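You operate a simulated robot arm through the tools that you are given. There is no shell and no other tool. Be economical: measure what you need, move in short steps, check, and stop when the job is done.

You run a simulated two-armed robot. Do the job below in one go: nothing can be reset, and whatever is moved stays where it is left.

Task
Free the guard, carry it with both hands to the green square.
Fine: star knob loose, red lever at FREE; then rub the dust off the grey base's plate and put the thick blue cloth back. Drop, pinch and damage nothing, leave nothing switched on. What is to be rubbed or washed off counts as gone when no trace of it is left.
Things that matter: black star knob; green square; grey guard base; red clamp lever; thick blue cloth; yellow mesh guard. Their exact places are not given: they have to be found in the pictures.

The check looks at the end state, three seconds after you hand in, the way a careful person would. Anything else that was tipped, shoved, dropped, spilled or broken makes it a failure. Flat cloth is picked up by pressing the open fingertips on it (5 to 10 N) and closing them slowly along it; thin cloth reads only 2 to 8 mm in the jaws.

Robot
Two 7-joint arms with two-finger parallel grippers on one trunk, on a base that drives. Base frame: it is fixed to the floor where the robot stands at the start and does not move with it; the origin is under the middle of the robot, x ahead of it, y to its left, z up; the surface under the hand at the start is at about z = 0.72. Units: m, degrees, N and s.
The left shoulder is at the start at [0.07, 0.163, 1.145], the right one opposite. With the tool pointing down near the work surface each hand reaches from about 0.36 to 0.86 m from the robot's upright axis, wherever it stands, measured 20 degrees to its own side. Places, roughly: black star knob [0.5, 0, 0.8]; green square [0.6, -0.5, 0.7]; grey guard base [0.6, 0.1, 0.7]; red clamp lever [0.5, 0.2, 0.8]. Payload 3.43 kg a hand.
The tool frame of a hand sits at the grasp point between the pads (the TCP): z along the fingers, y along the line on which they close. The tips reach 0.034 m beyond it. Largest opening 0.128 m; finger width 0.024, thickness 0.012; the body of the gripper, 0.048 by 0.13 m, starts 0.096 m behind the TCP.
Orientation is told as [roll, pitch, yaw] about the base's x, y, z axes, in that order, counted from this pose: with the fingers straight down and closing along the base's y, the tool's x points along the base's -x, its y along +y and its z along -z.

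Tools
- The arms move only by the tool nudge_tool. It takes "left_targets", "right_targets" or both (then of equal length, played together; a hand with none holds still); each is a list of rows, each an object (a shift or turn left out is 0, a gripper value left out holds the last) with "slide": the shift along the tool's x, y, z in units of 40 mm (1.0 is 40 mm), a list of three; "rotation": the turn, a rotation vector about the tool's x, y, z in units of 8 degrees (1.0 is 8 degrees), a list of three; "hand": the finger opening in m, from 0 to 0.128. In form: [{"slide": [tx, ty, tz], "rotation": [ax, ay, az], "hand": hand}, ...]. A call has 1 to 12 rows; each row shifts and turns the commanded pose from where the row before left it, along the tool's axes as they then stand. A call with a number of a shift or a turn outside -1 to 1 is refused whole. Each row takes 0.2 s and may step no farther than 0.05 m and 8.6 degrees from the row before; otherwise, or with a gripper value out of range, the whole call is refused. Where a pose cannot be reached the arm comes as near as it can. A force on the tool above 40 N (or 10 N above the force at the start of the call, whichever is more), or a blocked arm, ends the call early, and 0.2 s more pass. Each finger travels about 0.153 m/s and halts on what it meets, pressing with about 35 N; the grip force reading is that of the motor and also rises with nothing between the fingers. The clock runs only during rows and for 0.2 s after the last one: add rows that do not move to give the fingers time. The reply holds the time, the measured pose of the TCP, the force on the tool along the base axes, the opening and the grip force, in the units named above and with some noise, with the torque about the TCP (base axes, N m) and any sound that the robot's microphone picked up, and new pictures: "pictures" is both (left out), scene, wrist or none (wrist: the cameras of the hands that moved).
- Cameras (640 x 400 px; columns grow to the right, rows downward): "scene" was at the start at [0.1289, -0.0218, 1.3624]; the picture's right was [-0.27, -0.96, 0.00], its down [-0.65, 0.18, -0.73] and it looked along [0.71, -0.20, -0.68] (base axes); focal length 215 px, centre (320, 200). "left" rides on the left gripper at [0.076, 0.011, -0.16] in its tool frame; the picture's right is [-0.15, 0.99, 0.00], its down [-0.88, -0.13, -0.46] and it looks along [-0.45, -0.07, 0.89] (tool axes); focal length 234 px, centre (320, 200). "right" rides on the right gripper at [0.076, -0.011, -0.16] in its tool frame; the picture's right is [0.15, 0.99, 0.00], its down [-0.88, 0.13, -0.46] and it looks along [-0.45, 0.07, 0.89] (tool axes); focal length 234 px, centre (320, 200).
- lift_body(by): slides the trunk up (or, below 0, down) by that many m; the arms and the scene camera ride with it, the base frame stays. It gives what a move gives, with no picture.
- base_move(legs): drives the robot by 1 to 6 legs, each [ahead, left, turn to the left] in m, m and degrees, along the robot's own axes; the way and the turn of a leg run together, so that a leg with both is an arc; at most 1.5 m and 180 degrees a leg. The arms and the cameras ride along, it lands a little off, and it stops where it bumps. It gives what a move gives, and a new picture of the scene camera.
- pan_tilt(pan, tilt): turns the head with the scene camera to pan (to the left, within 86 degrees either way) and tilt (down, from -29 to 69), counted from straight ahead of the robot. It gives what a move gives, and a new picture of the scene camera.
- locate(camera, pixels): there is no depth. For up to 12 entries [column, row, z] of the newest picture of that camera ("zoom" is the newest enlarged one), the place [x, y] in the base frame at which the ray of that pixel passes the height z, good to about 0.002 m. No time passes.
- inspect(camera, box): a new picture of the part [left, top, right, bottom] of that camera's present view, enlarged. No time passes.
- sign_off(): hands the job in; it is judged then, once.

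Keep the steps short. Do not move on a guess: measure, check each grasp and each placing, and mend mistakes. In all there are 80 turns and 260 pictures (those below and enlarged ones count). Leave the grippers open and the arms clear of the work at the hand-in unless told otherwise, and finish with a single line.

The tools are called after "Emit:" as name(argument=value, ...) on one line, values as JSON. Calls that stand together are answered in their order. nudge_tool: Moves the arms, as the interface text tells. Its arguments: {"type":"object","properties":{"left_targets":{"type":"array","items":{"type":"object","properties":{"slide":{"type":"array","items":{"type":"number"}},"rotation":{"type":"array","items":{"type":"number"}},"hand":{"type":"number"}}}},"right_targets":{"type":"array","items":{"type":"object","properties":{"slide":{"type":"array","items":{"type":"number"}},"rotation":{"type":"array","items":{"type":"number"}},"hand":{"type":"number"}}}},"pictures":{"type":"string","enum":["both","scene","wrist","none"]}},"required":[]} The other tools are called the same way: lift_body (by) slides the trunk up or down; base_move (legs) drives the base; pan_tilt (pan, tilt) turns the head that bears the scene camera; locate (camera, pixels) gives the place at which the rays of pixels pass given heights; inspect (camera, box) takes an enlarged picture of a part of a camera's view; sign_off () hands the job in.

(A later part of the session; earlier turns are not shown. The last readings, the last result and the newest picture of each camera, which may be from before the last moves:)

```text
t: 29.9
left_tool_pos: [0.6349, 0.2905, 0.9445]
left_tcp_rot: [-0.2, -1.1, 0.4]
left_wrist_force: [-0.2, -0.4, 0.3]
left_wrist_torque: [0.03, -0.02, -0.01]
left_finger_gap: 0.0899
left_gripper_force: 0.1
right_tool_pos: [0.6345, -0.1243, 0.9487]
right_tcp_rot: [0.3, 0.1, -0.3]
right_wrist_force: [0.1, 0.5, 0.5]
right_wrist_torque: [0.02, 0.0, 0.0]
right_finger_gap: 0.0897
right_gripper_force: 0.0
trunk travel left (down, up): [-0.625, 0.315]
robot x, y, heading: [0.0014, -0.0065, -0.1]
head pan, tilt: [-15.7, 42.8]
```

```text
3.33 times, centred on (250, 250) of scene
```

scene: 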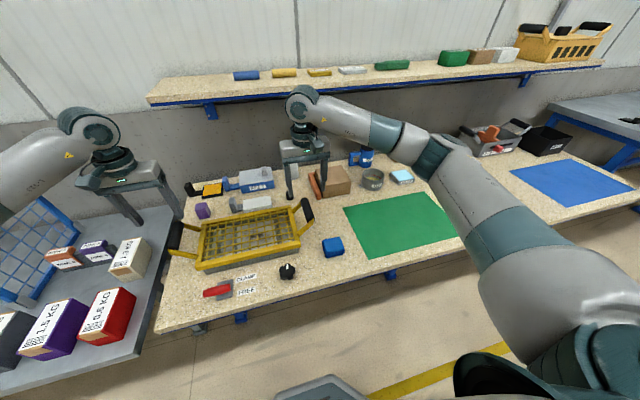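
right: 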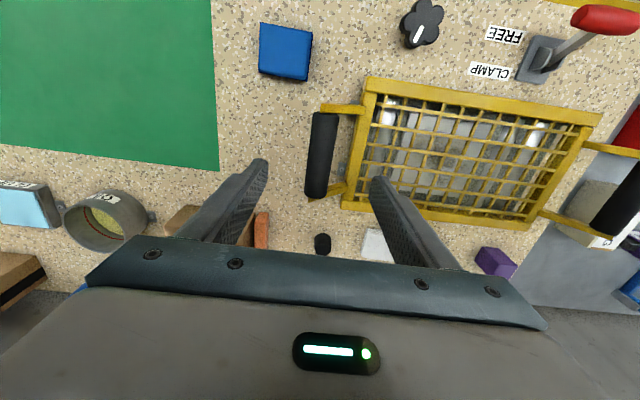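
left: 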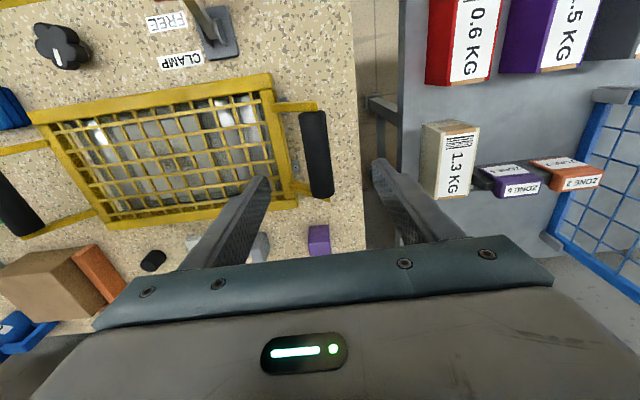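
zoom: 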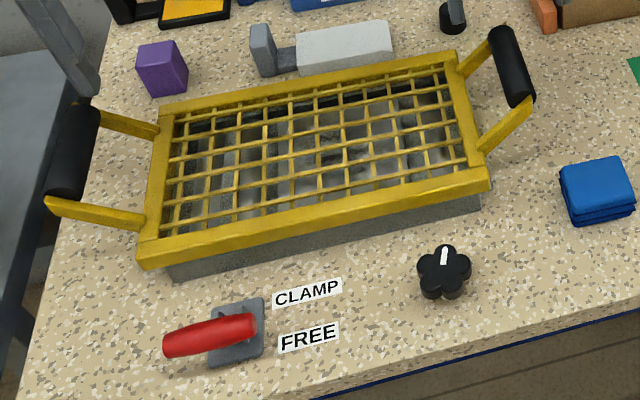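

The grips are centred at (0.6385, 0.287) and (0.6385, -0.123), z ≈ 0.843. I'm lowering both hands around them and closing.

Emit:
nudge_tool(left_targets=[{"slide": [-0.09, -0.09, 0.6], "rotation": [0, 0.14, 0], "hand": 0.075}, {"slide": [0, 0, 0.65]}, {"slide": [0, 0, 0.65]}, {"slide": [0, 0, 0.64]}, {}, {"hand": 0.04}, {"hand": 0.02}, {"hand": 0.015}, {}], right_targets=[{"slide": [-0.1, 0.03, 0.66], "hand": 0.075}, {"slide": [0, 0, 0.66]}, {"slide": [0, 0, 0.66]}, {"slide": [0, 0, 0.66]}, {}, {"hand": 0.04}, {"hand": 0.02}, {"hand": 0.015}, {}])

```text
t: 31.9
left_tool_pos: [0.6408, 0.2876, 0.8408]
left_tcp_rot: [0.0, 0.1, 0.6]
left_wrist_force: [0.2, 22.3, 0.5]
left_wrist_torque: [0.1, -0.22, -0.93]
left_finger_gap: 0.0292
left_gripper_force: 35.4
right_tool_pos: [0.637, -0.1215, 0.8438]
right_tcp_rot: [0.1, 0.3, -0.5]
right_wrist_force: [-2.9, -23.2, 0.9]
right_wrist_torque: [-0.19, -0.1, 1.01]
right_finger_gap: 0.0295
right_gripper_force: 35.2
trunk travel left (down, up): [-0.625, 0.315]
robot x, y, heading: [-0.0019, -0.0003, -0.0]
head pan, tilt: [-15.7, 42.8]
```

scene: 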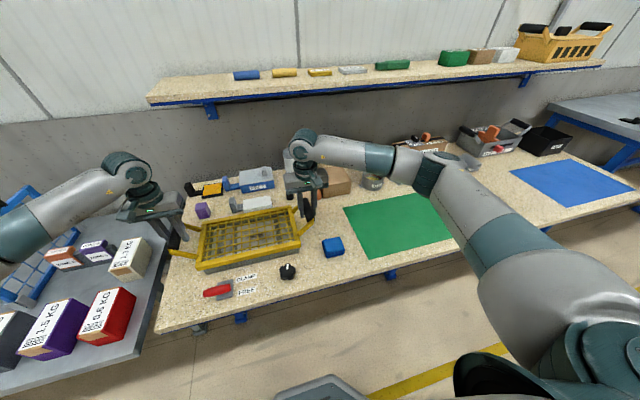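
right: 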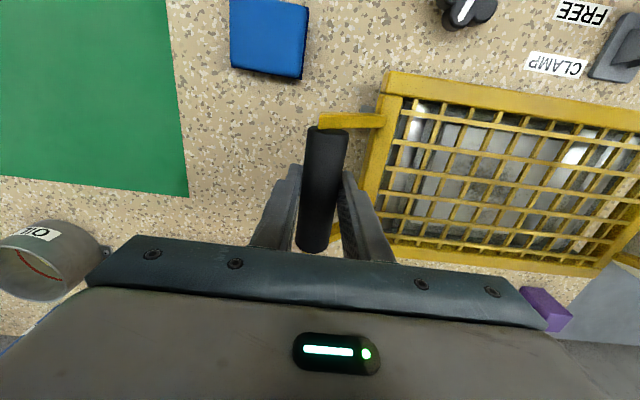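
left: 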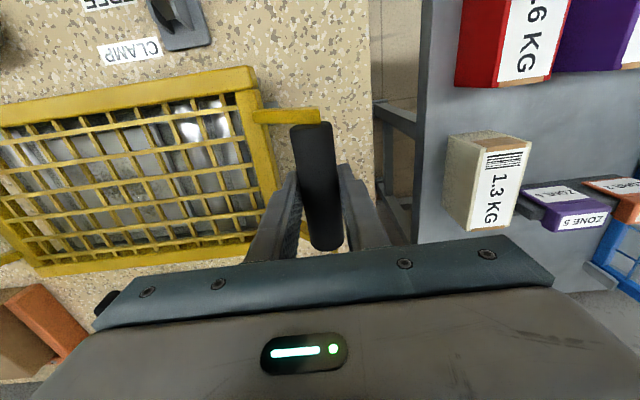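

Both grips are held at 29 mm. I'm easing the 22 N inward squeeze by moving the hands 1 mm apart each, then lifting gently by 24 mm.

Emit:
nudge_tool(left_targets=[{"slide": [0, 0.03, 0]}, {"slide": [0, 0, -0.15]}, {"slide": [0, 0, -0.15]}, {"slide": [0, 0, -0.15]}, {"slide": [0, 0, -0.15]}, {}], right_targets=[{"slide": [0, -0.03, 0]}, {"slide": [0, 0, -0.15]}, {"slide": [0, 0, -0.15]}, {"slide": [0, 0, -0.15]}, {"slide": [0, 0, -0.15]}, {}], pictures="scene")

Emit:
inspect(camera="scene", box=[160, 190, 340, 310])

```text
t: 33.2
left_tool_pos: [0.6382, 0.288, 0.8667]
left_tcp_rot: [-0.1, 0.0, 0.5]
left_wrist_force: [1.6, 17.6, -6.1]
left_wrist_torque: [0.04, -0.01, -0.33]
left_finger_gap: 0.0294
left_gripper_force: 34.9
right_tool_pos: [0.6391, -0.1233, 0.8666]
right_tcp_rot: [0.3, 0.3, -0.3]
right_wrist_force: [-1.6, -17.5, -4.5]
right_wrist_torque: [-0.07, 0.01, 0.83]
right_finger_gap: 0.0295
right_gripper_force: 34.7
trunk travel left (down, up): [-0.625, 0.315]
robot x, y, heading: [0.0007, -0.002, -0.3]
head pan, tilt: [-15.7, 42.8]
```

scene: 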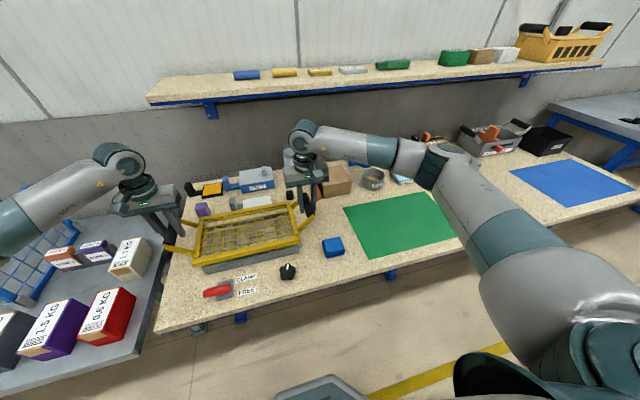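

```text
3.33 times, centred on (250, 250) of scene
```

zoom: 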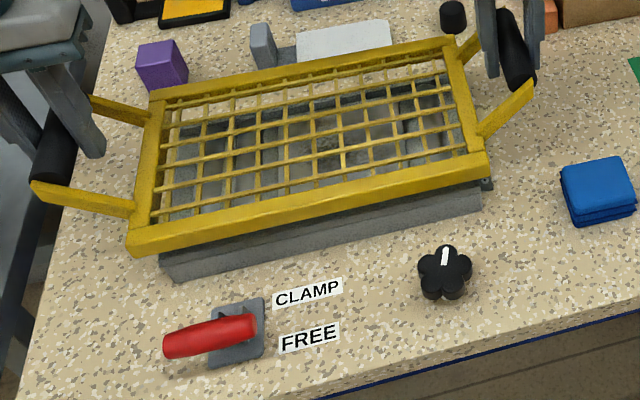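

The guard is lifting freely, about 0.5 kg on each hand, and it's level. I'm lifting another 110 mm.

Emit:
nudge_tool(left_targets=[{"slide": [0, 0.01, -0.45]}, {"slide": [0, 0.01, -0.45]}, {"slide": [0, 0, -0.45]}, {"slide": [0, 0, -0.45]}, {"slide": [0, 0, -0.45]}, {"slide": [0, 0, -0.45]}, {}], right_targets=[{"slide": [0, -0.01, -0.45]}, {"slide": [0, -0.01, -0.45]}, {"slide": [0, 0, -0.45]}, {"slide": [0, 0, -0.45]}, {"slide": [0, 0, -0.45]}, {"slide": [0, 0, -0.45]}, {}], pictures="scene")

```text
t: 34.9
left_tool_pos: [0.6385, 0.2864, 0.9758]
left_tcp_rot: [-0.3, -0.1, 0.3]
left_wrist_force: [4.4, 1.1, -5.9]
left_wrist_torque: [0.12, -0.1, 1.03]
left_finger_gap: 0.0295
left_gripper_force: 34.9
right_tool_pos: [0.6405, -0.1226, 0.9755]
right_tcp_rot: [0.3, 0.3, -0.3]
right_wrist_force: [-4.9, 0.4, -4.2]
right_wrist_torque: [0.09, 0.12, 1.04]
right_finger_gap: 0.0298
right_gripper_force: 35.2
trunk travel left (down, up): [-0.625, 0.315]
robot x, y, heading: [0.0034, -0.0026, -0.1]
head pan, tilt: [-15.7, 42.8]
```

scene: 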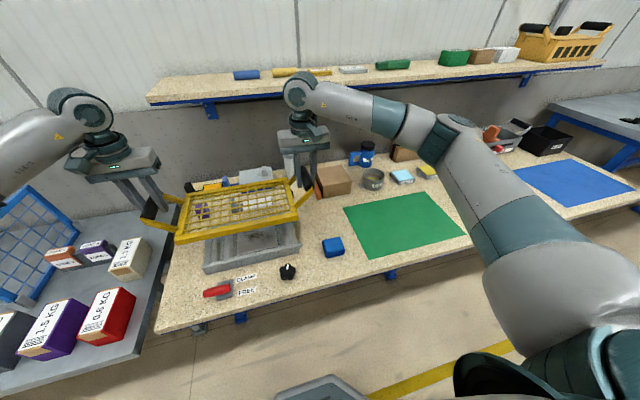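

There is clear room around the guard. I'm driving the robot 0.57 m to its right with the guard held up.

Emit:
base_move(legs=[[0, -0.285, 0], [0, -0.285, 0]])

```text
t: 38.4
left_tool_pos: [0.6345, -0.2902, 0.9754]
left_tcp_rot: [-0.2, -0.1, 0.2]
left_wrist_force: [5.5, -7.1, -5.0]
left_wrist_torque: [-0.04, 0.05, 0.88]
left_finger_gap: 0.0294
left_gripper_force: 35.2
right_tool_pos: [0.636, -0.6985, 0.975]
right_tcp_rot: [0.4, 0.3, -0.6]
right_wrist_force: [-3.9, 6.4, -5.8]
right_wrist_torque: [0.04, -0.03, 0.85]
right_finger_gap: 0.0298
right_gripper_force: 34.9
trunk travel left (down, up): [-0.625, 0.315]
robot x, y, heading: [0.0002, -0.5741, -0.5]
head pan, tilt: [-15.7, 42.8]
```

scene: 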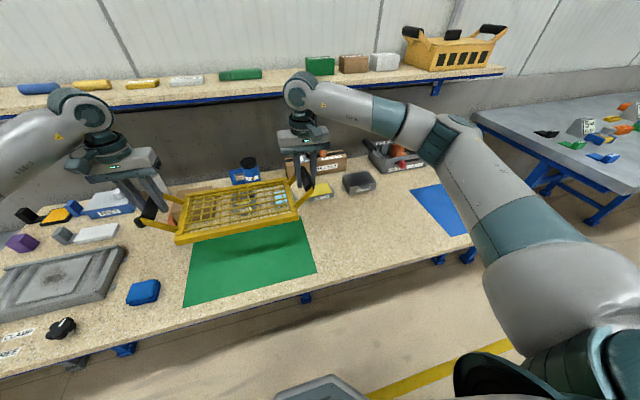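

The guard's centre is at about (0.635, -0.494), and the green centre is (0.597, -0.487). I'm shifting by -38 mm in x and +7 mm in y, then lowering part way.

Emit:
nudge_tool(left_targets=[{"slide": [0.32, 0.06, 0]}, {"slide": [0.32, 0.06, 0]}, {"slide": [0.31, 0.06, 0]}, {"slide": [0, 0, 0.5]}, {"slide": [0, 0, 0.5]}, {"slide": [0, 0, 0.5]}, {"slide": [0, 0, 0.5]}, {}], right_targets=[{"slide": [0.32, 0.06, 0]}, {"slide": [0.32, 0.06, 0]}, {"slide": [0.31, 0.06, 0]}, {"slide": [0, 0, 0.5]}, {"slide": [0, 0, 0.5]}, {"slide": [0, 0, 0.5]}, {"slide": [0, 0, 0.5]}, {}])

```text
t: 40.2
left_tool_pos: [0.5944, -0.2828, 0.8954]
left_tcp_rot: [0.2, 0.0, 0.5]
left_wrist_force: [1.4, 1.1, -5.6]
left_wrist_torque: [-0.04, 0.3, 0.46]
left_finger_gap: 0.0297
left_gripper_force: 35.0
right_tool_pos: [0.5962, -0.6935, 0.8941]
right_tcp_rot: [-0.2, 0.4, -0.6]
right_wrist_force: [-2.8, -1.2, -5.4]
right_wrist_torque: [0.15, -0.35, 0.47]
right_finger_gap: 0.0298
right_gripper_force: 35.1
trunk travel left (down, up): [-0.625, 0.315]
robot x, y, heading: [-0.0012, -0.5781, -0.1]
head pan, tilt: [-15.7, 42.8]
stopped in row 8 (left hand): the force on the tool passed its limit at 41 N (the readings are from after the stop); the commanded pose is now the measured one
```

scene: 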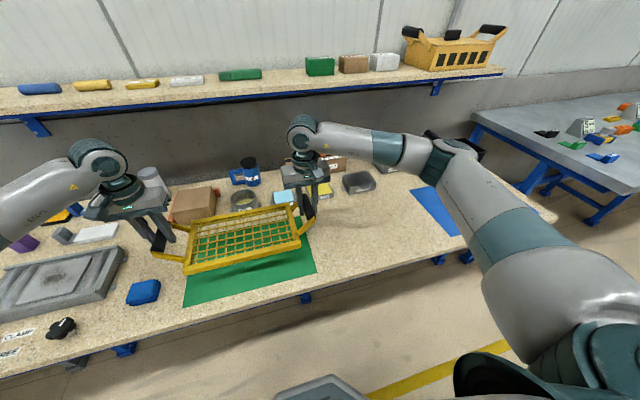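
right: 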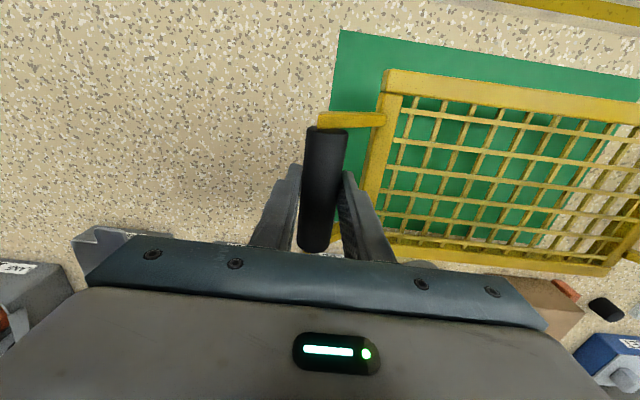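
left: 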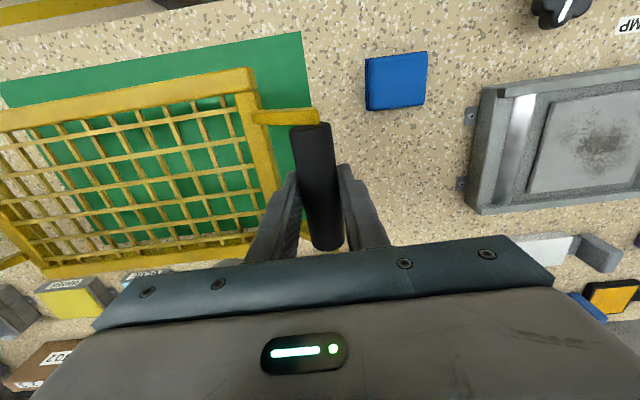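

The spike was internal stress between the two arms and has gone. The guard is level over the green. I'm lowering 50 mm more in small steps.

Emit:
nudge_tool(left_targets=[{"slide": [0, 0, 0.25]}, {"slide": [0, 0, 0.25]}, {"slide": [0, 0, 0.25]}, {"slide": [0, 0, 0.25]}, {"slide": [0, 0, 0.25]}, {}], right_targets=[{"slide": [0, 0, 0.25]}, {"slide": [0, 0, 0.25]}, {"slide": [0, 0, 0.25]}, {"slide": [0, 0, 0.25]}, {"slide": [0, 0, 0.25]}, {}])

Emit:
inspect(camera="scene", box=[130, 180, 350, 320])

```text
t: 41.6
left_tool_pos: [0.5958, -0.2819, 0.8456]
left_tcp_rot: [0.1, 0.1, 0.4]
left_wrist_force: [4.1, 2.8, -5.5]
left_wrist_torque: [-0.05, 0.08, 0.61]
left_finger_gap: 0.0296
left_gripper_force: 35.4
right_tool_pos: [0.5982, -0.6917, 0.8427]
right_tcp_rot: [-0.1, 0.3, -0.8]
right_wrist_force: [-2.6, -1.2, -5.1]
right_wrist_torque: [-0.01, -0.09, 0.65]
right_finger_gap: 0.0299
right_gripper_force: 34.8
trunk travel left (down, up): [-0.625, 0.315]
robot x, y, heading: [0.0002, -0.5744, -0.3]
head pan, tilt: [-15.7, 42.8]
```

scene: 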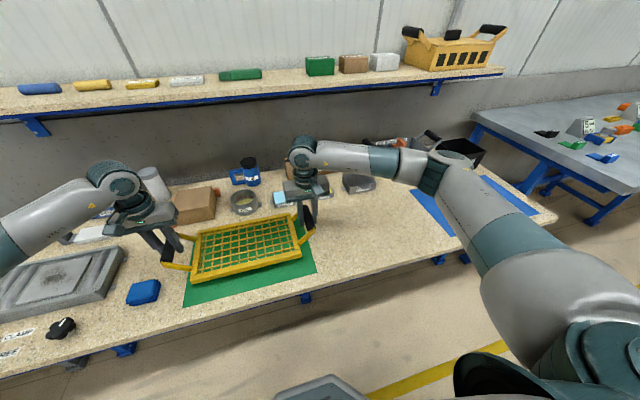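
right: 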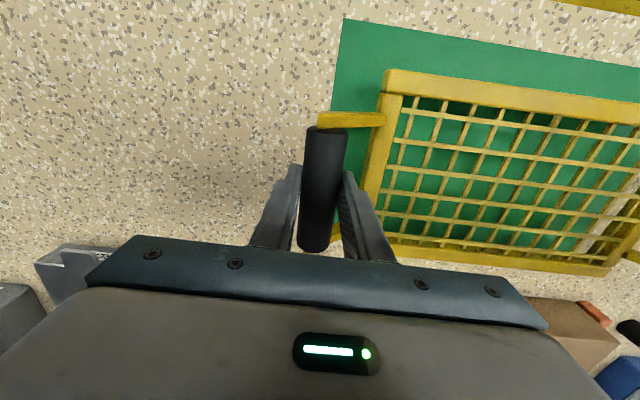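
left: 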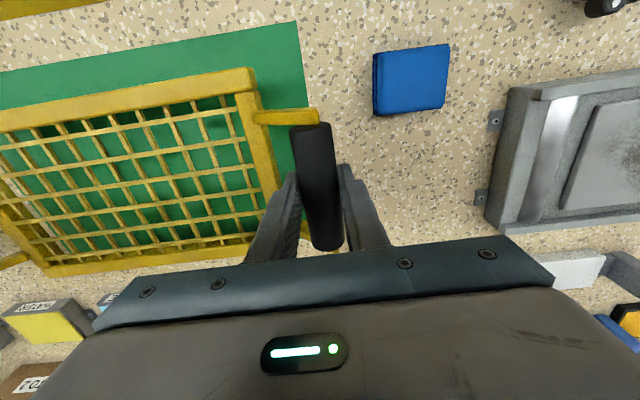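

```text
2.86 times, centred on (240, 250) of scene
```

zoom: 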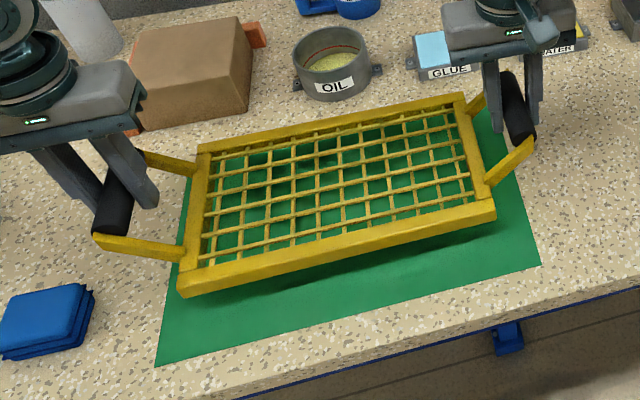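

It's centred and not touching yet (forces are only its weight). I'm lowering 24 mm more and watching for contact.

Emit:
nudge_tool(left_targets=[{"slide": [0, 0, 0.12]}, {"slide": [0, 0, 0.12]}, {"slide": [0, 0, 0.12]}, {"slide": [0, 0, 0.12]}, {"slide": [0, 0, 0.12]}, {}], right_targets=[{"slide": [0, 0, 0.1]}, {"slide": [0, 0, 0.11]}, {"slide": [0, 0, 0.11]}, {"slide": [0, 0, 0.11]}, {"slide": [0, 0, 0.11]}, {}], pictures="none")

Emit:
inspect(camera="scene", box=[130, 180, 350, 320])

```text
t: 43.0
left_tool_pos: [0.5963, -0.2847, 0.8213]
left_tcp_rot: [0.2, 0.0, 0.5]
left_wrist_force: [3.9, 9.9, -4.6]
left_wrist_torque: [-0.02, -0.2, 0.88]
left_finger_gap: 0.0295
left_gripper_force: 35.3
right_tool_pos: [0.5977, -0.6926, 0.8224]
right_tcp_rot: [-0.2, 0.4, -0.7]
right_wrist_force: [-4.1, -8.9, -5.8]
right_wrist_torque: [-0.29, 0.21, 0.84]
right_finger_gap: 0.0299
right_gripper_force: 34.6
trunk travel left (down, up): [-0.625, 0.315]
robot x, y, heading: [-0.003, -0.5749, -0.3]
head pan, tilt: [-15.7, 42.8]
```

```text
2.86 times, centred on (240, 250) of scene
```

zoom: 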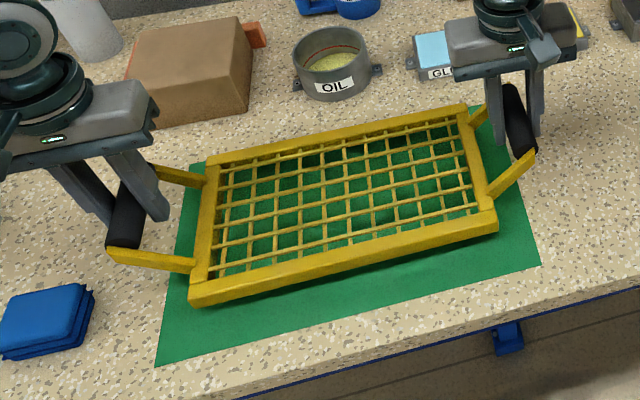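

It's still hanging, nearly down. I'm lowering another 16 mm.

Emit:
nudge_tool(left_targets=[{"slide": [0, 0, 0.08]}, {"slide": [0, 0, 0.08]}, {"slide": [0, 0, 0.08]}, {"slide": [0, 0, 0.08]}, {"slide": [0, 0, 0.08]}, {}], right_targets=[{"slide": [0, 0, 0.08]}, {"slide": [0, 0, 0.08]}, {"slide": [0, 0, 0.08]}, {"slide": [0, 0, 0.08]}, {"slide": [0, 0, 0.08]}, {}], pictures="none")

Emit:
inspect(camera="scene", box=[130, 180, 350, 320])

```text
t: 44.4
left_tool_pos: [0.5945, -0.283, 0.8064]
left_tcp_rot: [0.1, 0.1, 0.6]
left_wrist_force: [3.4, 14.0, -6.4]
left_wrist_torque: [0.16, -0.14, 0.81]
left_finger_gap: 0.0294
left_gripper_force: 35.1
right_tool_pos: [0.5983, -0.6945, 0.8067]
right_tcp_rot: [-0.2, 0.4, -0.7]
right_wrist_force: [-3.7, -13.8, -4.7]
right_wrist_torque: [-0.14, 0.15, 0.83]
right_finger_gap: 0.0298
right_gripper_force: 34.9
trunk travel left (down, up): [-0.625, 0.315]
robot x, y, heading: [-0.0032, -0.577, -0.2]
head pan, tilt: [-15.7, 42.8]
```

```text
2.86 times, centred on (240, 250) of scene
```

zoom: 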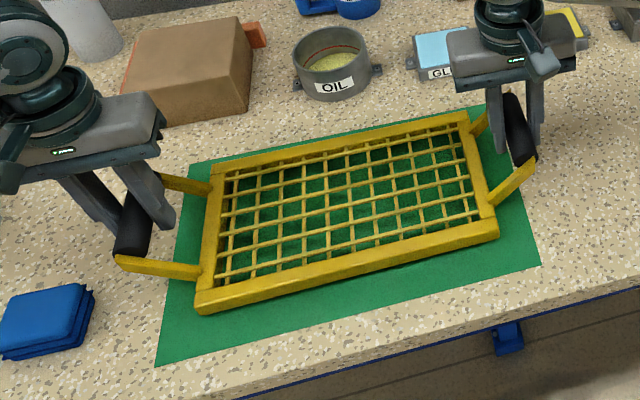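

It's still not bearing. I'm continuing down 14 mm in 2.4–3 mm steps.

Emit:
nudge_tool(left_targets=[{"slide": [0, 0.01, 0.07]}, {"slide": [0, 0, 0.07]}, {"slide": [0, 0, 0.07]}, {"slide": [0, 0, 0.07]}, {"slide": [0, 0, 0.07]}, {}], right_targets=[{"slide": [0, -0.01, 0.07]}, {"slide": [0, 0, 0.07]}, {"slide": [0, 0, 0.07]}, {"slide": [0, 0, 0.07]}, {"slide": [0, 0, 0.07]}, {}], pictures="none")

Emit:
inspect(camera="scene", box=[130, 180, 350, 320])

```text
t: 45.8
left_tool_pos: [0.5951, -0.2833, 0.7966]
left_tcp_rot: [0.0, -0.6, 0.5]
left_wrist_force: [17.6, 9.1, 21.4]
left_wrist_torque: [-0.12, 0.44, 0.93]
left_finger_gap: 0.0296
left_gripper_force: 35.4
right_tool_pos: [0.5976, -0.6923, 0.799]
right_tcp_rot: [0.1, -0.2, -0.7]
right_wrist_force: [5.4, -7.0, 39.4]
right_wrist_torque: [-0.25, 0.53, 0.96]
right_finger_gap: 0.0299
right_gripper_force: 34.8
trunk travel left (down, up): [-0.625, 0.315]
robot x, y, heading: [-0.0039, -0.5761, -0.5]
head pan, tilt: [-15.7, 42.8]
```

```text
2.86 times, centred on (240, 250) of scene
```

zoom: 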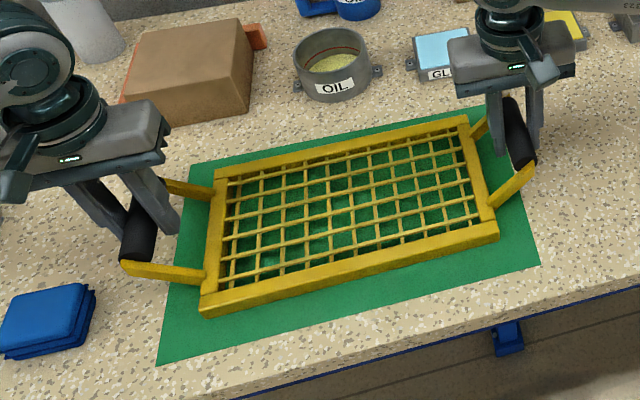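

Contact: both hands now read upward force (21 N and 39 N). I'm easing up 4 mm, opening and rising.

Emit:
nudge_tool(left_targets=[{"slide": [0, 0, -0.09]}, {}, {"hand": 0.05}, {"hand": 0.065}, {}, {"slide": [0, 0, -0.5]}, {"slide": [0, 0, -0.9]}, {"slide": [0, 0, -0.9]}, {"slide": [0, 0, -0.9]}, {}], right_targets=[{"slide": [0, 0, -0.13]}, {}, {"hand": 0.05}, {"hand": 0.065}, {}, {"slide": [0, 0, -0.5]}, {"slide": [0, 0, -0.9]}, {"slide": [0, 0, -0.9]}, {"slide": [0, 0, -0.9]}, {}])

Emit:
inspect(camera="scene", box=[130, 180, 350, 320])

```text
t: 48.0
left_tool_pos: [0.594, -0.2826, 0.9236]
left_tcp_rot: [0.0, 0.0, 0.4]
left_wrist_force: [0.2, -0.1, 0.2]
left_wrist_torque: [0.01, 0.05, -0.04]
left_finger_gap: 0.0649
left_gripper_force: 0.0
right_tool_pos: [0.5995, -0.692, 0.9246]
right_tcp_rot: [-0.2, 0.4, -0.7]
right_wrist_force: [0.2, -0.1, 1.2]
right_wrist_torque: [-0.02, 0.0, 0.03]
right_finger_gap: 0.0647
right_gripper_force: 0.0
trunk travel left (down, up): [-0.625, 0.315]
robot x, y, heading: [-0.0008, -0.5787, -0.2]
head pan, tilt: [-15.7, 42.8]
```

scene: 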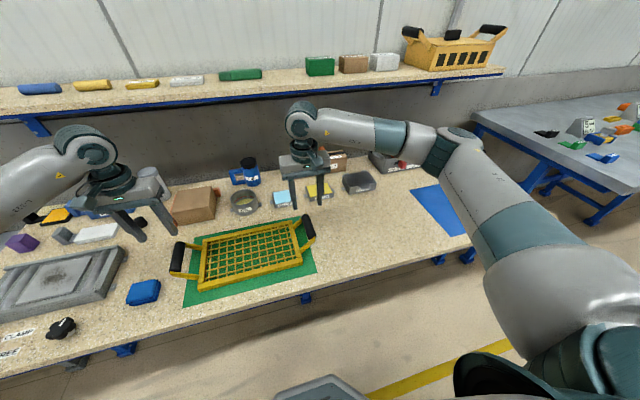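
right: 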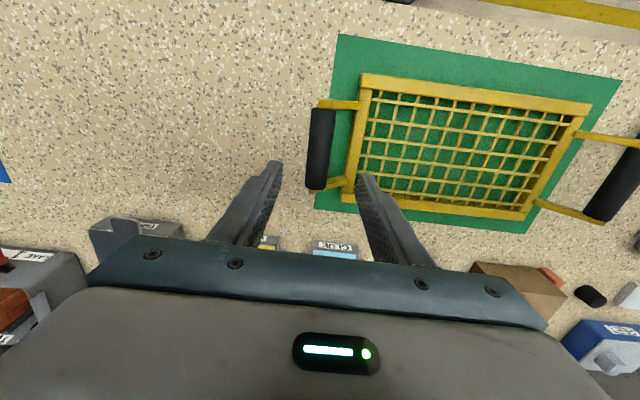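
left: 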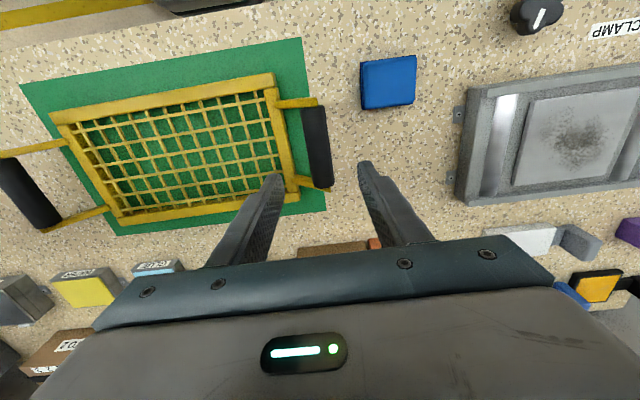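

```text
2.86 times, centred on (240, 250) of scene
```

zoom: 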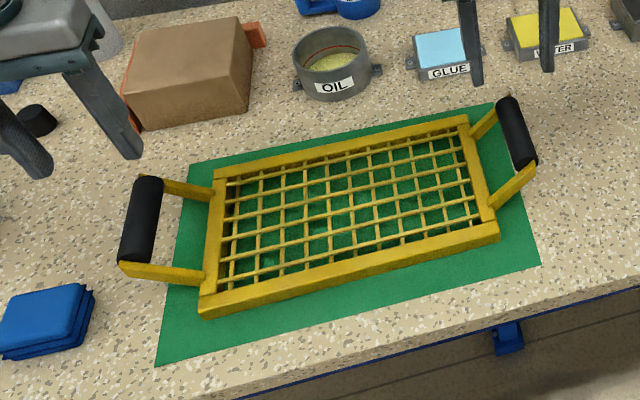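

The guard rests wholly inside the green square. I'm driving 0.35 m back to the left so the left hand can reach the cloth and the plate.

Emit:
base_move(legs=[[0, 0.35, 0]])

Emit:
inspect(camera="left", box=[0, 0, 640, 400])

```text
t: 50.3
left_tool_pos: [0.5986, 0.0743, 0.9241]
left_tcp_rot: [0.0, 0.0, -0.1]
left_wrist_force: [0.0, -0.2, 0.4]
left_wrist_torque: [0.0, 0.03, 0.05]
left_finger_gap: 0.0649
left_gripper_force: 0.1
right_tool_pos: [0.6011, -0.3377, 0.9248]
right_tcp_rot: [-0.2, 0.2, -1.2]
right_wrist_force: [0.2, -0.6, -0.4]
right_wrist_torque: [-0.01, -0.02, -0.01]
right_finger_gap: 0.0649
right_gripper_force: 0.1
trunk travel left (down, up): [-0.625, 0.315]
robot x, y, heading: [0.0018, -0.2149, -0.6]
head pan, tilt: [-15.7, 42.8]
```

scene: 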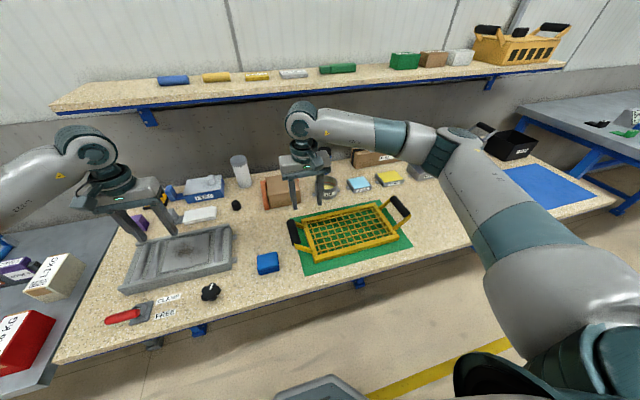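

```text
1.00 times, centred on (320, 200) of left (not enlarged: the box is as wide or as high as the picture)
```

zoom: 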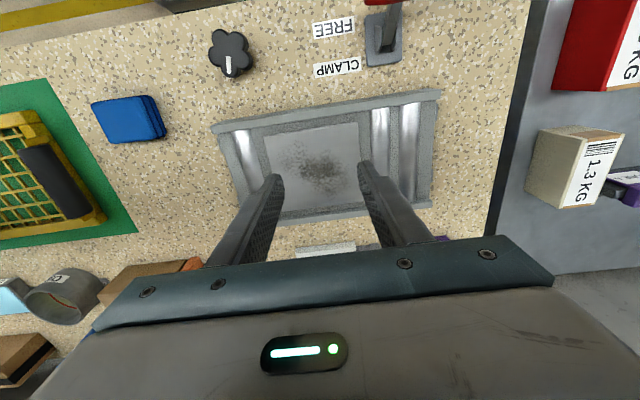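

The plate is uncovered, with dust showing at (318,172) in the left view. I'm enlarging the plate and the cloth and measuring both.

Emit:
inspect(camera="left", box=[200, 70, 460, 232])

Emit:
inspect(camera="left", box=[80, 80, 180, 155])

Emit:
inspect(camera="scene", box=[110, 210, 300, 330])

Emit:
locate(camera="left", pixels=[[265, 137, 0.745], [356, 122, 0.745], [372, 207, 0.745], [280, 214, 0.745], [318, 172, 0.745], [318, 172, 0.73], [93, 104, 0.75], [147, 97, 0.75], [157, 138, 0.75], [104, 141, 0.75], [212, 125, 0.76], [440, 92, 0.76]])

Emit:
locate(camera="scene", pixels=[[267, 258, 0.755], [267, 262, 0.755], [182, 250, 0.745], [182, 250, 0.73], [182, 250, 0.76]])

```text
2.46 times, centred on (330, 151) of left
```

zoom: 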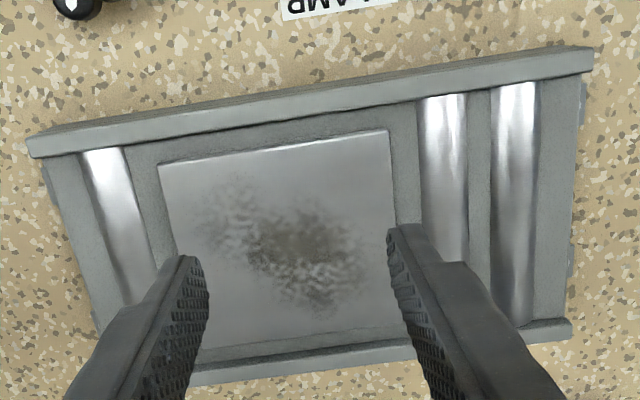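

```text
5.33 times, centred on (130, 118) of left
```

zoom: 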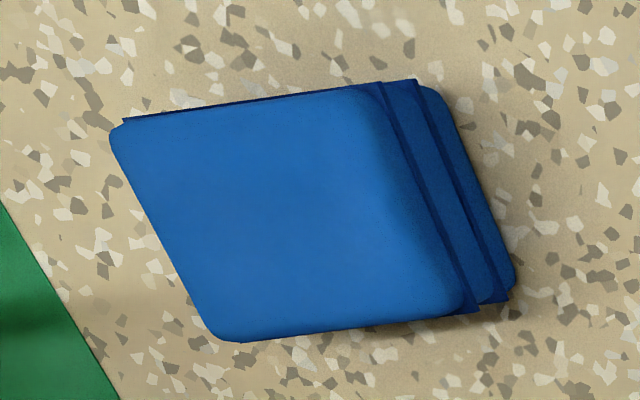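

```text
3.33 times, centred on (205, 270) of scene
```

zoom: 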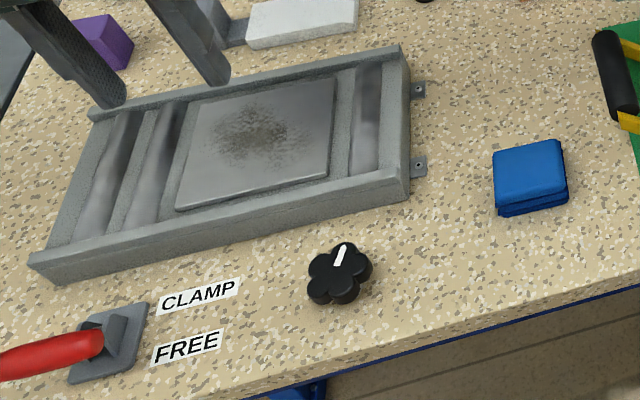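

```text
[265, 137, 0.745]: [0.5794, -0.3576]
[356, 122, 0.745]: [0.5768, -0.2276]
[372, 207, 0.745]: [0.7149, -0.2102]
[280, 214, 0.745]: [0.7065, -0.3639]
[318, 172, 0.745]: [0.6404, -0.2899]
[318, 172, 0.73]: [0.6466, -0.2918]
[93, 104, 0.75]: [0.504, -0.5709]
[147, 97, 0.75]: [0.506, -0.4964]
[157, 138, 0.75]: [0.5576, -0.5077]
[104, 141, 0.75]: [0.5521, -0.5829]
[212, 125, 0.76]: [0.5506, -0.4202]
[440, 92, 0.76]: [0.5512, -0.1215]
```

```text
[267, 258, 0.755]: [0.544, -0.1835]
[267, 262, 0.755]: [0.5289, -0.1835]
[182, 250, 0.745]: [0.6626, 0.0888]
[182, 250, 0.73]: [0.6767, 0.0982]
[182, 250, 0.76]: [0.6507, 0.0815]
```

The wrist locate used the camera pose from before the drive, so I'm correcting for the 0.357 m shift. That puts the cloth at about (0.533, -0.182), roughly 52 × 75 mm. I'm moving the left hand over it and the right hand out of the way.

Emit:
nudge_tool(left_targets=[{"slide": [0.234, -0.915, 0], "hand": 0.11}, {"slide": [0.234, -0.915, 0.2]}, {"slide": [0.234, -0.915, 0.2]}, {"slide": [0.234, -0.915, 0.2]}, {"slide": [0.234, -0.915, 0.3]}, {"slide": [0.234, -0.915, 0.3]}, {"slide": [0.234, -0.915, 0.3]}, {}], right_targets=[{"slide": [0, -0.9, -0.5]}, {"slide": [0, -0.9, -0.5]}, {"slide": [0, -0.9, -0.5]}, {"slide": [0, -0.9, -0.5]}, {}, {}, {}, {}])

```text
t: 52.1
left_tool_pos: [0.5351, -0.181, 0.8591]
left_tcp_rot: [0.0, -0.1, 0.1]
left_wrist_force: [0.2, 0.3, 0.1]
left_wrist_torque: [-0.05, 0.01, 0.01]
left_finger_gap: 0.11
left_gripper_force: 0.1
right_tool_pos: [0.5985, -0.4822, 1.0048]
right_tcp_rot: [-0.1, 0.3, -1.2]
right_wrist_force: [0.4, -0.3, 0.5]
right_wrist_torque: [0.01, -0.04, 0.03]
right_finger_gap: 0.065
right_gripper_force: 0.1
trunk travel left (down, up): [-0.625, 0.315]
robot x, y, heading: [0.0034, -0.2149, -0.9]
head pan, tilt: [-15.7, 42.8]
```

scene: 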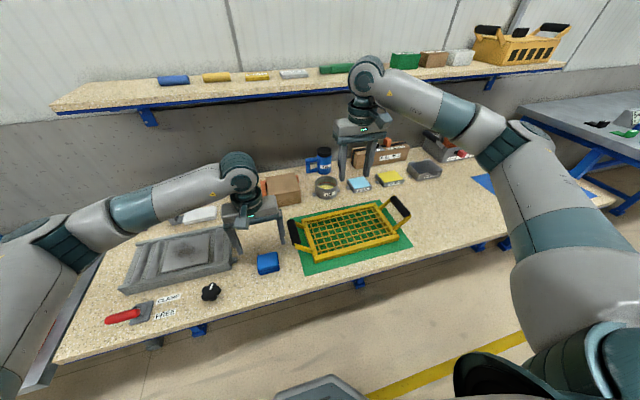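
right: 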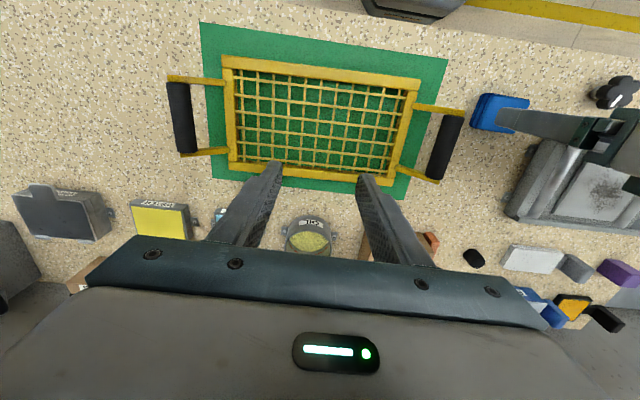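
left: 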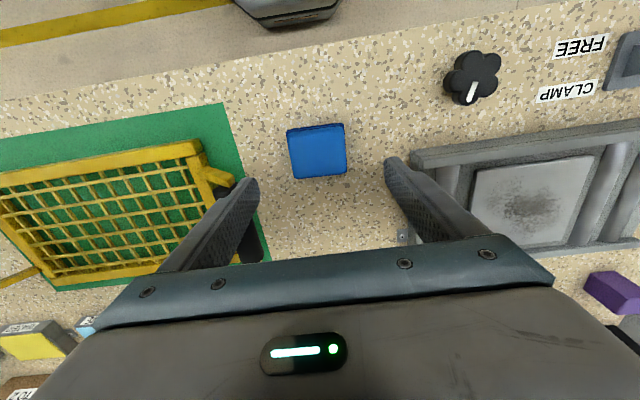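

I'm measuring the cloth's corners and its height in both wrist views.

Emit:
inspect(camera="left", box=[260, 100, 380, 190])

Emit:
locate(camera="left", pixels=[[287, 132, 0.75], [344, 126, 0.75], [347, 174, 0.75], [294, 179, 0.75], [318, 153, 0.75], [318, 153, 0.74], [525, 207, 0.755], [475, 175, 0.755], [590, 157, 0.755]])

Emit:
locate(camera="right", pixels=[[485, 95, 0.75], [470, 125, 0.75], [612, 200, 0.755], [612, 200, 0.74]])

Emit:
inspect(camera="right", box=[440, 70, 640, 230])

Emit:
inspect(camera="scene", box=[240, 240, 300, 285])

```text
4.44 times, centred on (320, 145) of left
```

zoom: 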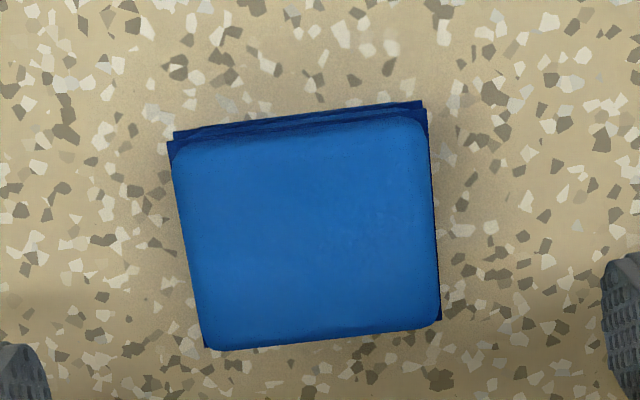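

```text
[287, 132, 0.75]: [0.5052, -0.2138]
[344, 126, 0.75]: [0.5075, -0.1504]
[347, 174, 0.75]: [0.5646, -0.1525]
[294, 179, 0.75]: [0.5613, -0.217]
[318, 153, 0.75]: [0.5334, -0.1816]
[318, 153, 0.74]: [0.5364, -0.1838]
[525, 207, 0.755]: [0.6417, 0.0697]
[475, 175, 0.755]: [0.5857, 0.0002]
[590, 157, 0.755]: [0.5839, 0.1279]
```

```text
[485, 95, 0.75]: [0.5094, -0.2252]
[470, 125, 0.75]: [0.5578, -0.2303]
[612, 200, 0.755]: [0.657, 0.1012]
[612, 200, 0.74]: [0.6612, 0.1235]
```

```text
2.50 times, centred on (540, 150) of right
```

zoom: 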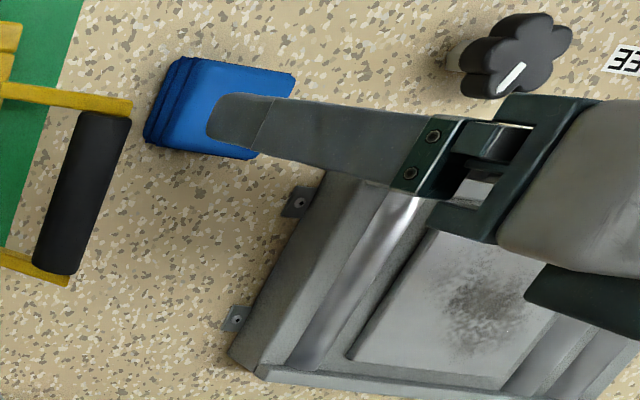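

```text
8.89 times, centred on (270, 262) of scene
```

zoom: 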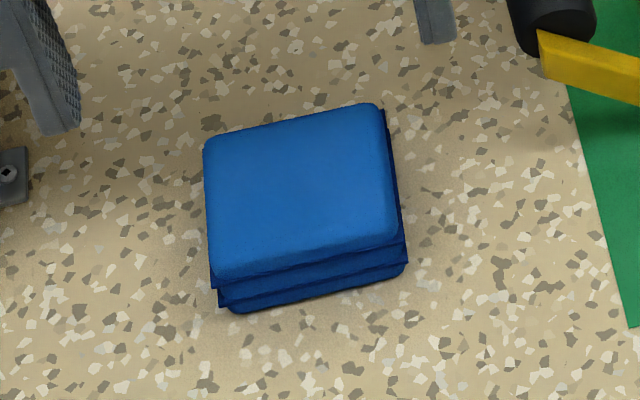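

The cloth is a folded pad centred at (0.535, -0.183), about 57 × 63 mm and 25 mm thick. That is also its home place. I'll grip it by its sides, with the fingertips about 8 mm above the bench.

Emit:
nudge_tool(left_targets=[{"slide": [0, -0.05, 0.8], "hand": 0.1}, {"slide": [0, 0, 0.8]}, {"slide": [0, 0, 0.8]}, {}, {"hand": 0.08}, {"hand": 0.065}, {}], pictures="wrist")

```text
t: 53.7
left_tool_pos: [0.5351, -0.1831, 0.7694]
left_tcp_rot: [0.1, 0.0, -0.1]
left_wrist_force: [0.6, -0.5, 0.0]
left_wrist_torque: [0.02, -0.01, 0.02]
left_finger_gap: 0.0657
left_gripper_force: 0.1
right_tool_pos: [0.5988, -0.4824, 1.0039]
right_tcp_rot: [-0.1, 0.3, -1.3]
right_wrist_force: [0.7, 0.3, -1.0]
right_wrist_torque: [0.01, 0.01, -0.01]
right_finger_gap: 0.0651
right_gripper_force: 0.0
trunk travel left (down, up): [-0.625, 0.315]
robot x, y, heading: [0.0005, -0.2154, -1.1]
head pan, tilt: [-15.7, 42.8]
```

left: 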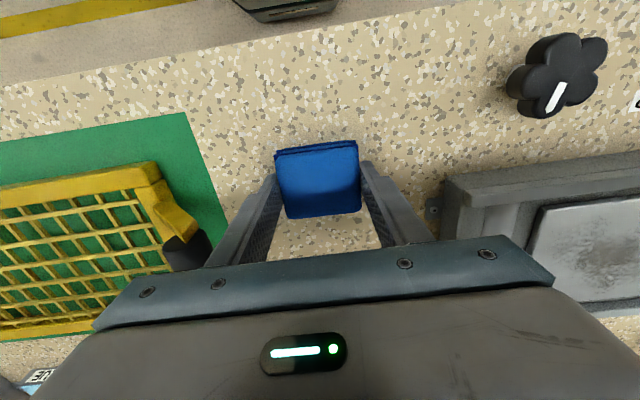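

The fingers stand on either side of it. I'm lowering 6 mm and closing slowly.

Emit:
nudge_tool(left_targets=[{"slide": [0, 0, 0.15]}, {}, {"hand": 0.06}, {"hand": 0.055}, {"hand": 0.05}, {"hand": 0.045}, {"hand": 0.04}, {}, {}], pictures="wrist")

Emit:
inspect(camera="scene", box=[220, 215, 310, 285])

```text
t: 55.7
left_tool_pos: [0.5333, -0.1838, 0.7624]
left_tcp_rot: [0.0, 0.0, -0.1]
left_wrist_force: [-0.1, 0.2, 1.2]
left_wrist_torque: [0.0, -0.02, 0.01]
left_finger_gap: 0.0638
left_gripper_force: 34.6
right_tool_pos: [0.5994, -0.4829, 1.0052]
right_tcp_rot: [-0.1, 0.2, -1.2]
right_wrist_force: [-0.1, -0.2, 0.1]
right_wrist_torque: [0.02, 0.02, -0.01]
right_finger_gap: 0.0649
right_gripper_force: 0.1
trunk travel left (down, up): [-0.625, 0.315]
robot x, y, heading: [0.0, -0.2192, -0.8]
head pan, tilt: [-15.7, 42.8]
```

left: 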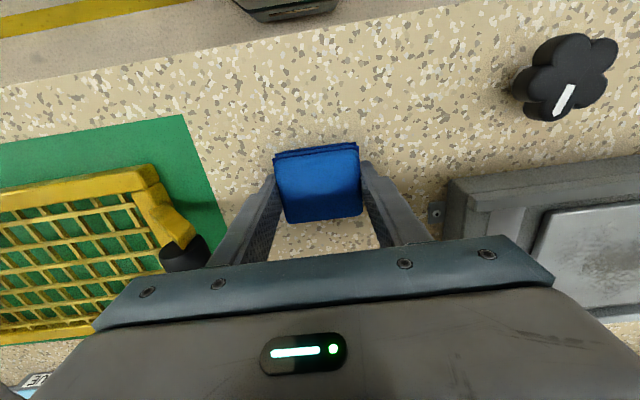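

```text
5.71 times, centred on (265, 250) of scene
```

zoom: 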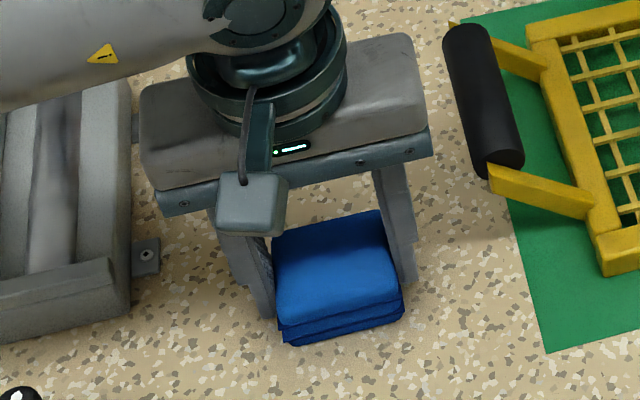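

It's gripped firmly at 64 mm. I'm lifting it and checking that it holds.

Emit:
nudge_tool(left_targets=[{"slide": [0, 0, -0.3]}, {"slide": [0, 0, -0.6]}, {"slide": [0, 0, -0.8]}, {"slide": [0, 0, -0.8]}, {"slide": [-0.3, 0.8, 0]}, {"slide": [-0.3, 0.8, 0]}, {}], pictures="both")

Emit:
inspect(camera="left", box=[370, 80, 640, 249])

Emit:
inspect(camera="scene", box=[110, 190, 310, 315])

```text
t: 57.3
left_tool_pos: [0.5586, -0.1233, 0.8621]
left_tcp_rot: [0.0, 0.1, -0.1]
left_wrist_force: [0.5, 0.8, 0.5]
left_wrist_torque: [0.0, 0.02, -0.02]
left_finger_gap: 0.0637
left_gripper_force: 35.1
right_tool_pos: [0.599, -0.483, 1.005]
right_tcp_rot: [0.0, 0.3, -1.2]
right_wrist_force: [-0.9, -0.2, 0.3]
right_wrist_torque: [-0.01, 0.0, 0.01]
right_finger_gap: 0.0651
right_gripper_force: 0.1
trunk travel left (down, up): [-0.625, 0.315]
robot x, y, heading: [0.0034, -0.2146, -0.8]
head pan, tilt: [-15.7, 42.8]
```

scene: 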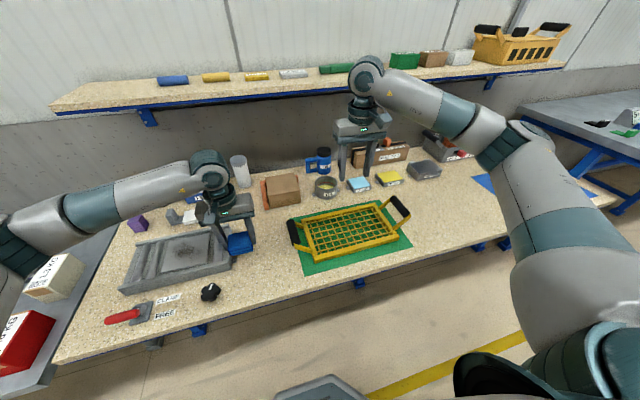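
left: 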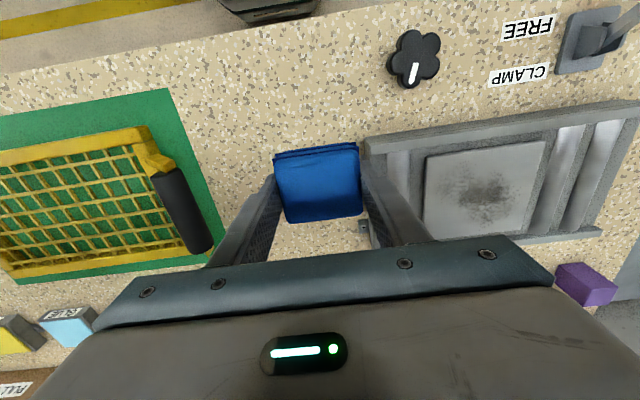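

```text
2.37 times, centred on (505, 164) of left
```

zoom: 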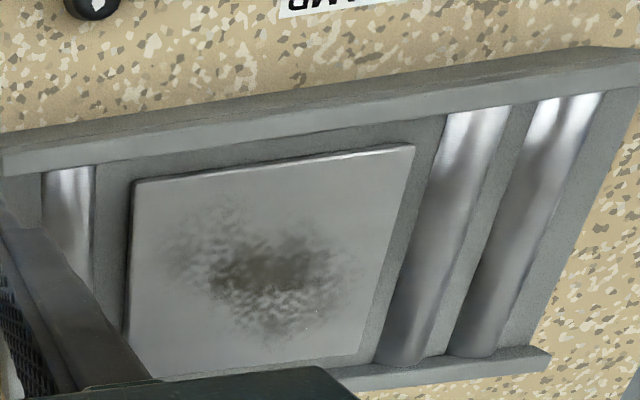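

```text
3.20 times, centred on (210, 252) of scene
```

zoom: 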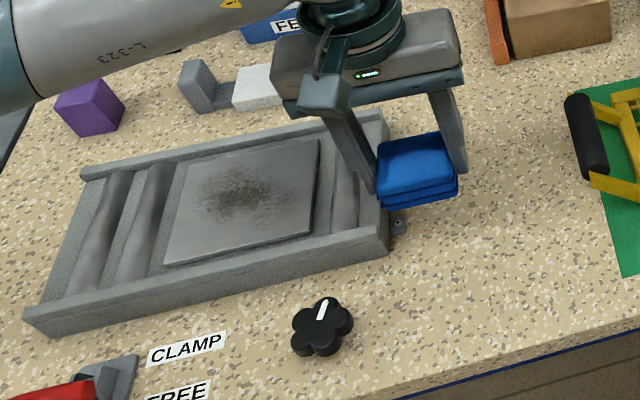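

It holds (64 mm). I'm triangulating the plate's corners and the extent of the dust from both views.

Emit:
locate(camera="left", pixels=[[426, 157, 0.73], [426, 157, 0.75], [545, 142, 0.73], [545, 142, 0.75], [482, 194, 0.73], [482, 194, 0.75], [435, 182, 0.74], [522, 190, 0.74], [477, 162, 0.74], [484, 226, 0.74], [363, 150, 0.76]])

Emit:
locate(camera="scene", pixels=[[205.3, 265, 0.73], [205.3, 265, 0.75], [161.6, 272.8, 0.73], [161.6, 272.8, 0.75], [186, 251, 0.73], [186, 251, 0.75], [209.4, 233.7, 0.73], [209.4, 233.7, 0.75], [169.4, 241, 0.73], [169.4, 241, 0.75]])

```text
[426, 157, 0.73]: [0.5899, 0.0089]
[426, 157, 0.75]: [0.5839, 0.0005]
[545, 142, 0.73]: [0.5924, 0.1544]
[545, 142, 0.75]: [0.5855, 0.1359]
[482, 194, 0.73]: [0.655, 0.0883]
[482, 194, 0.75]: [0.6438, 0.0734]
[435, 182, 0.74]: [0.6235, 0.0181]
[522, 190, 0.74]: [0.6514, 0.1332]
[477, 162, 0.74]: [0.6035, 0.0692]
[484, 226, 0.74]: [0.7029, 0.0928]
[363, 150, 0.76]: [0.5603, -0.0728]
```

```text
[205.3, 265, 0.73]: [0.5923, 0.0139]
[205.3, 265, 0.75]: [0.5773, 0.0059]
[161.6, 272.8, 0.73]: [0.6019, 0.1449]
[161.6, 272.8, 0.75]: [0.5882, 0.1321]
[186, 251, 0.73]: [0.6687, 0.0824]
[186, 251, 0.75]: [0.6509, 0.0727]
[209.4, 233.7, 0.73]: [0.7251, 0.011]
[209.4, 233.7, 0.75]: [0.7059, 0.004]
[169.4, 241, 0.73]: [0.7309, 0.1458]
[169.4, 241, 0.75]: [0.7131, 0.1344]
```

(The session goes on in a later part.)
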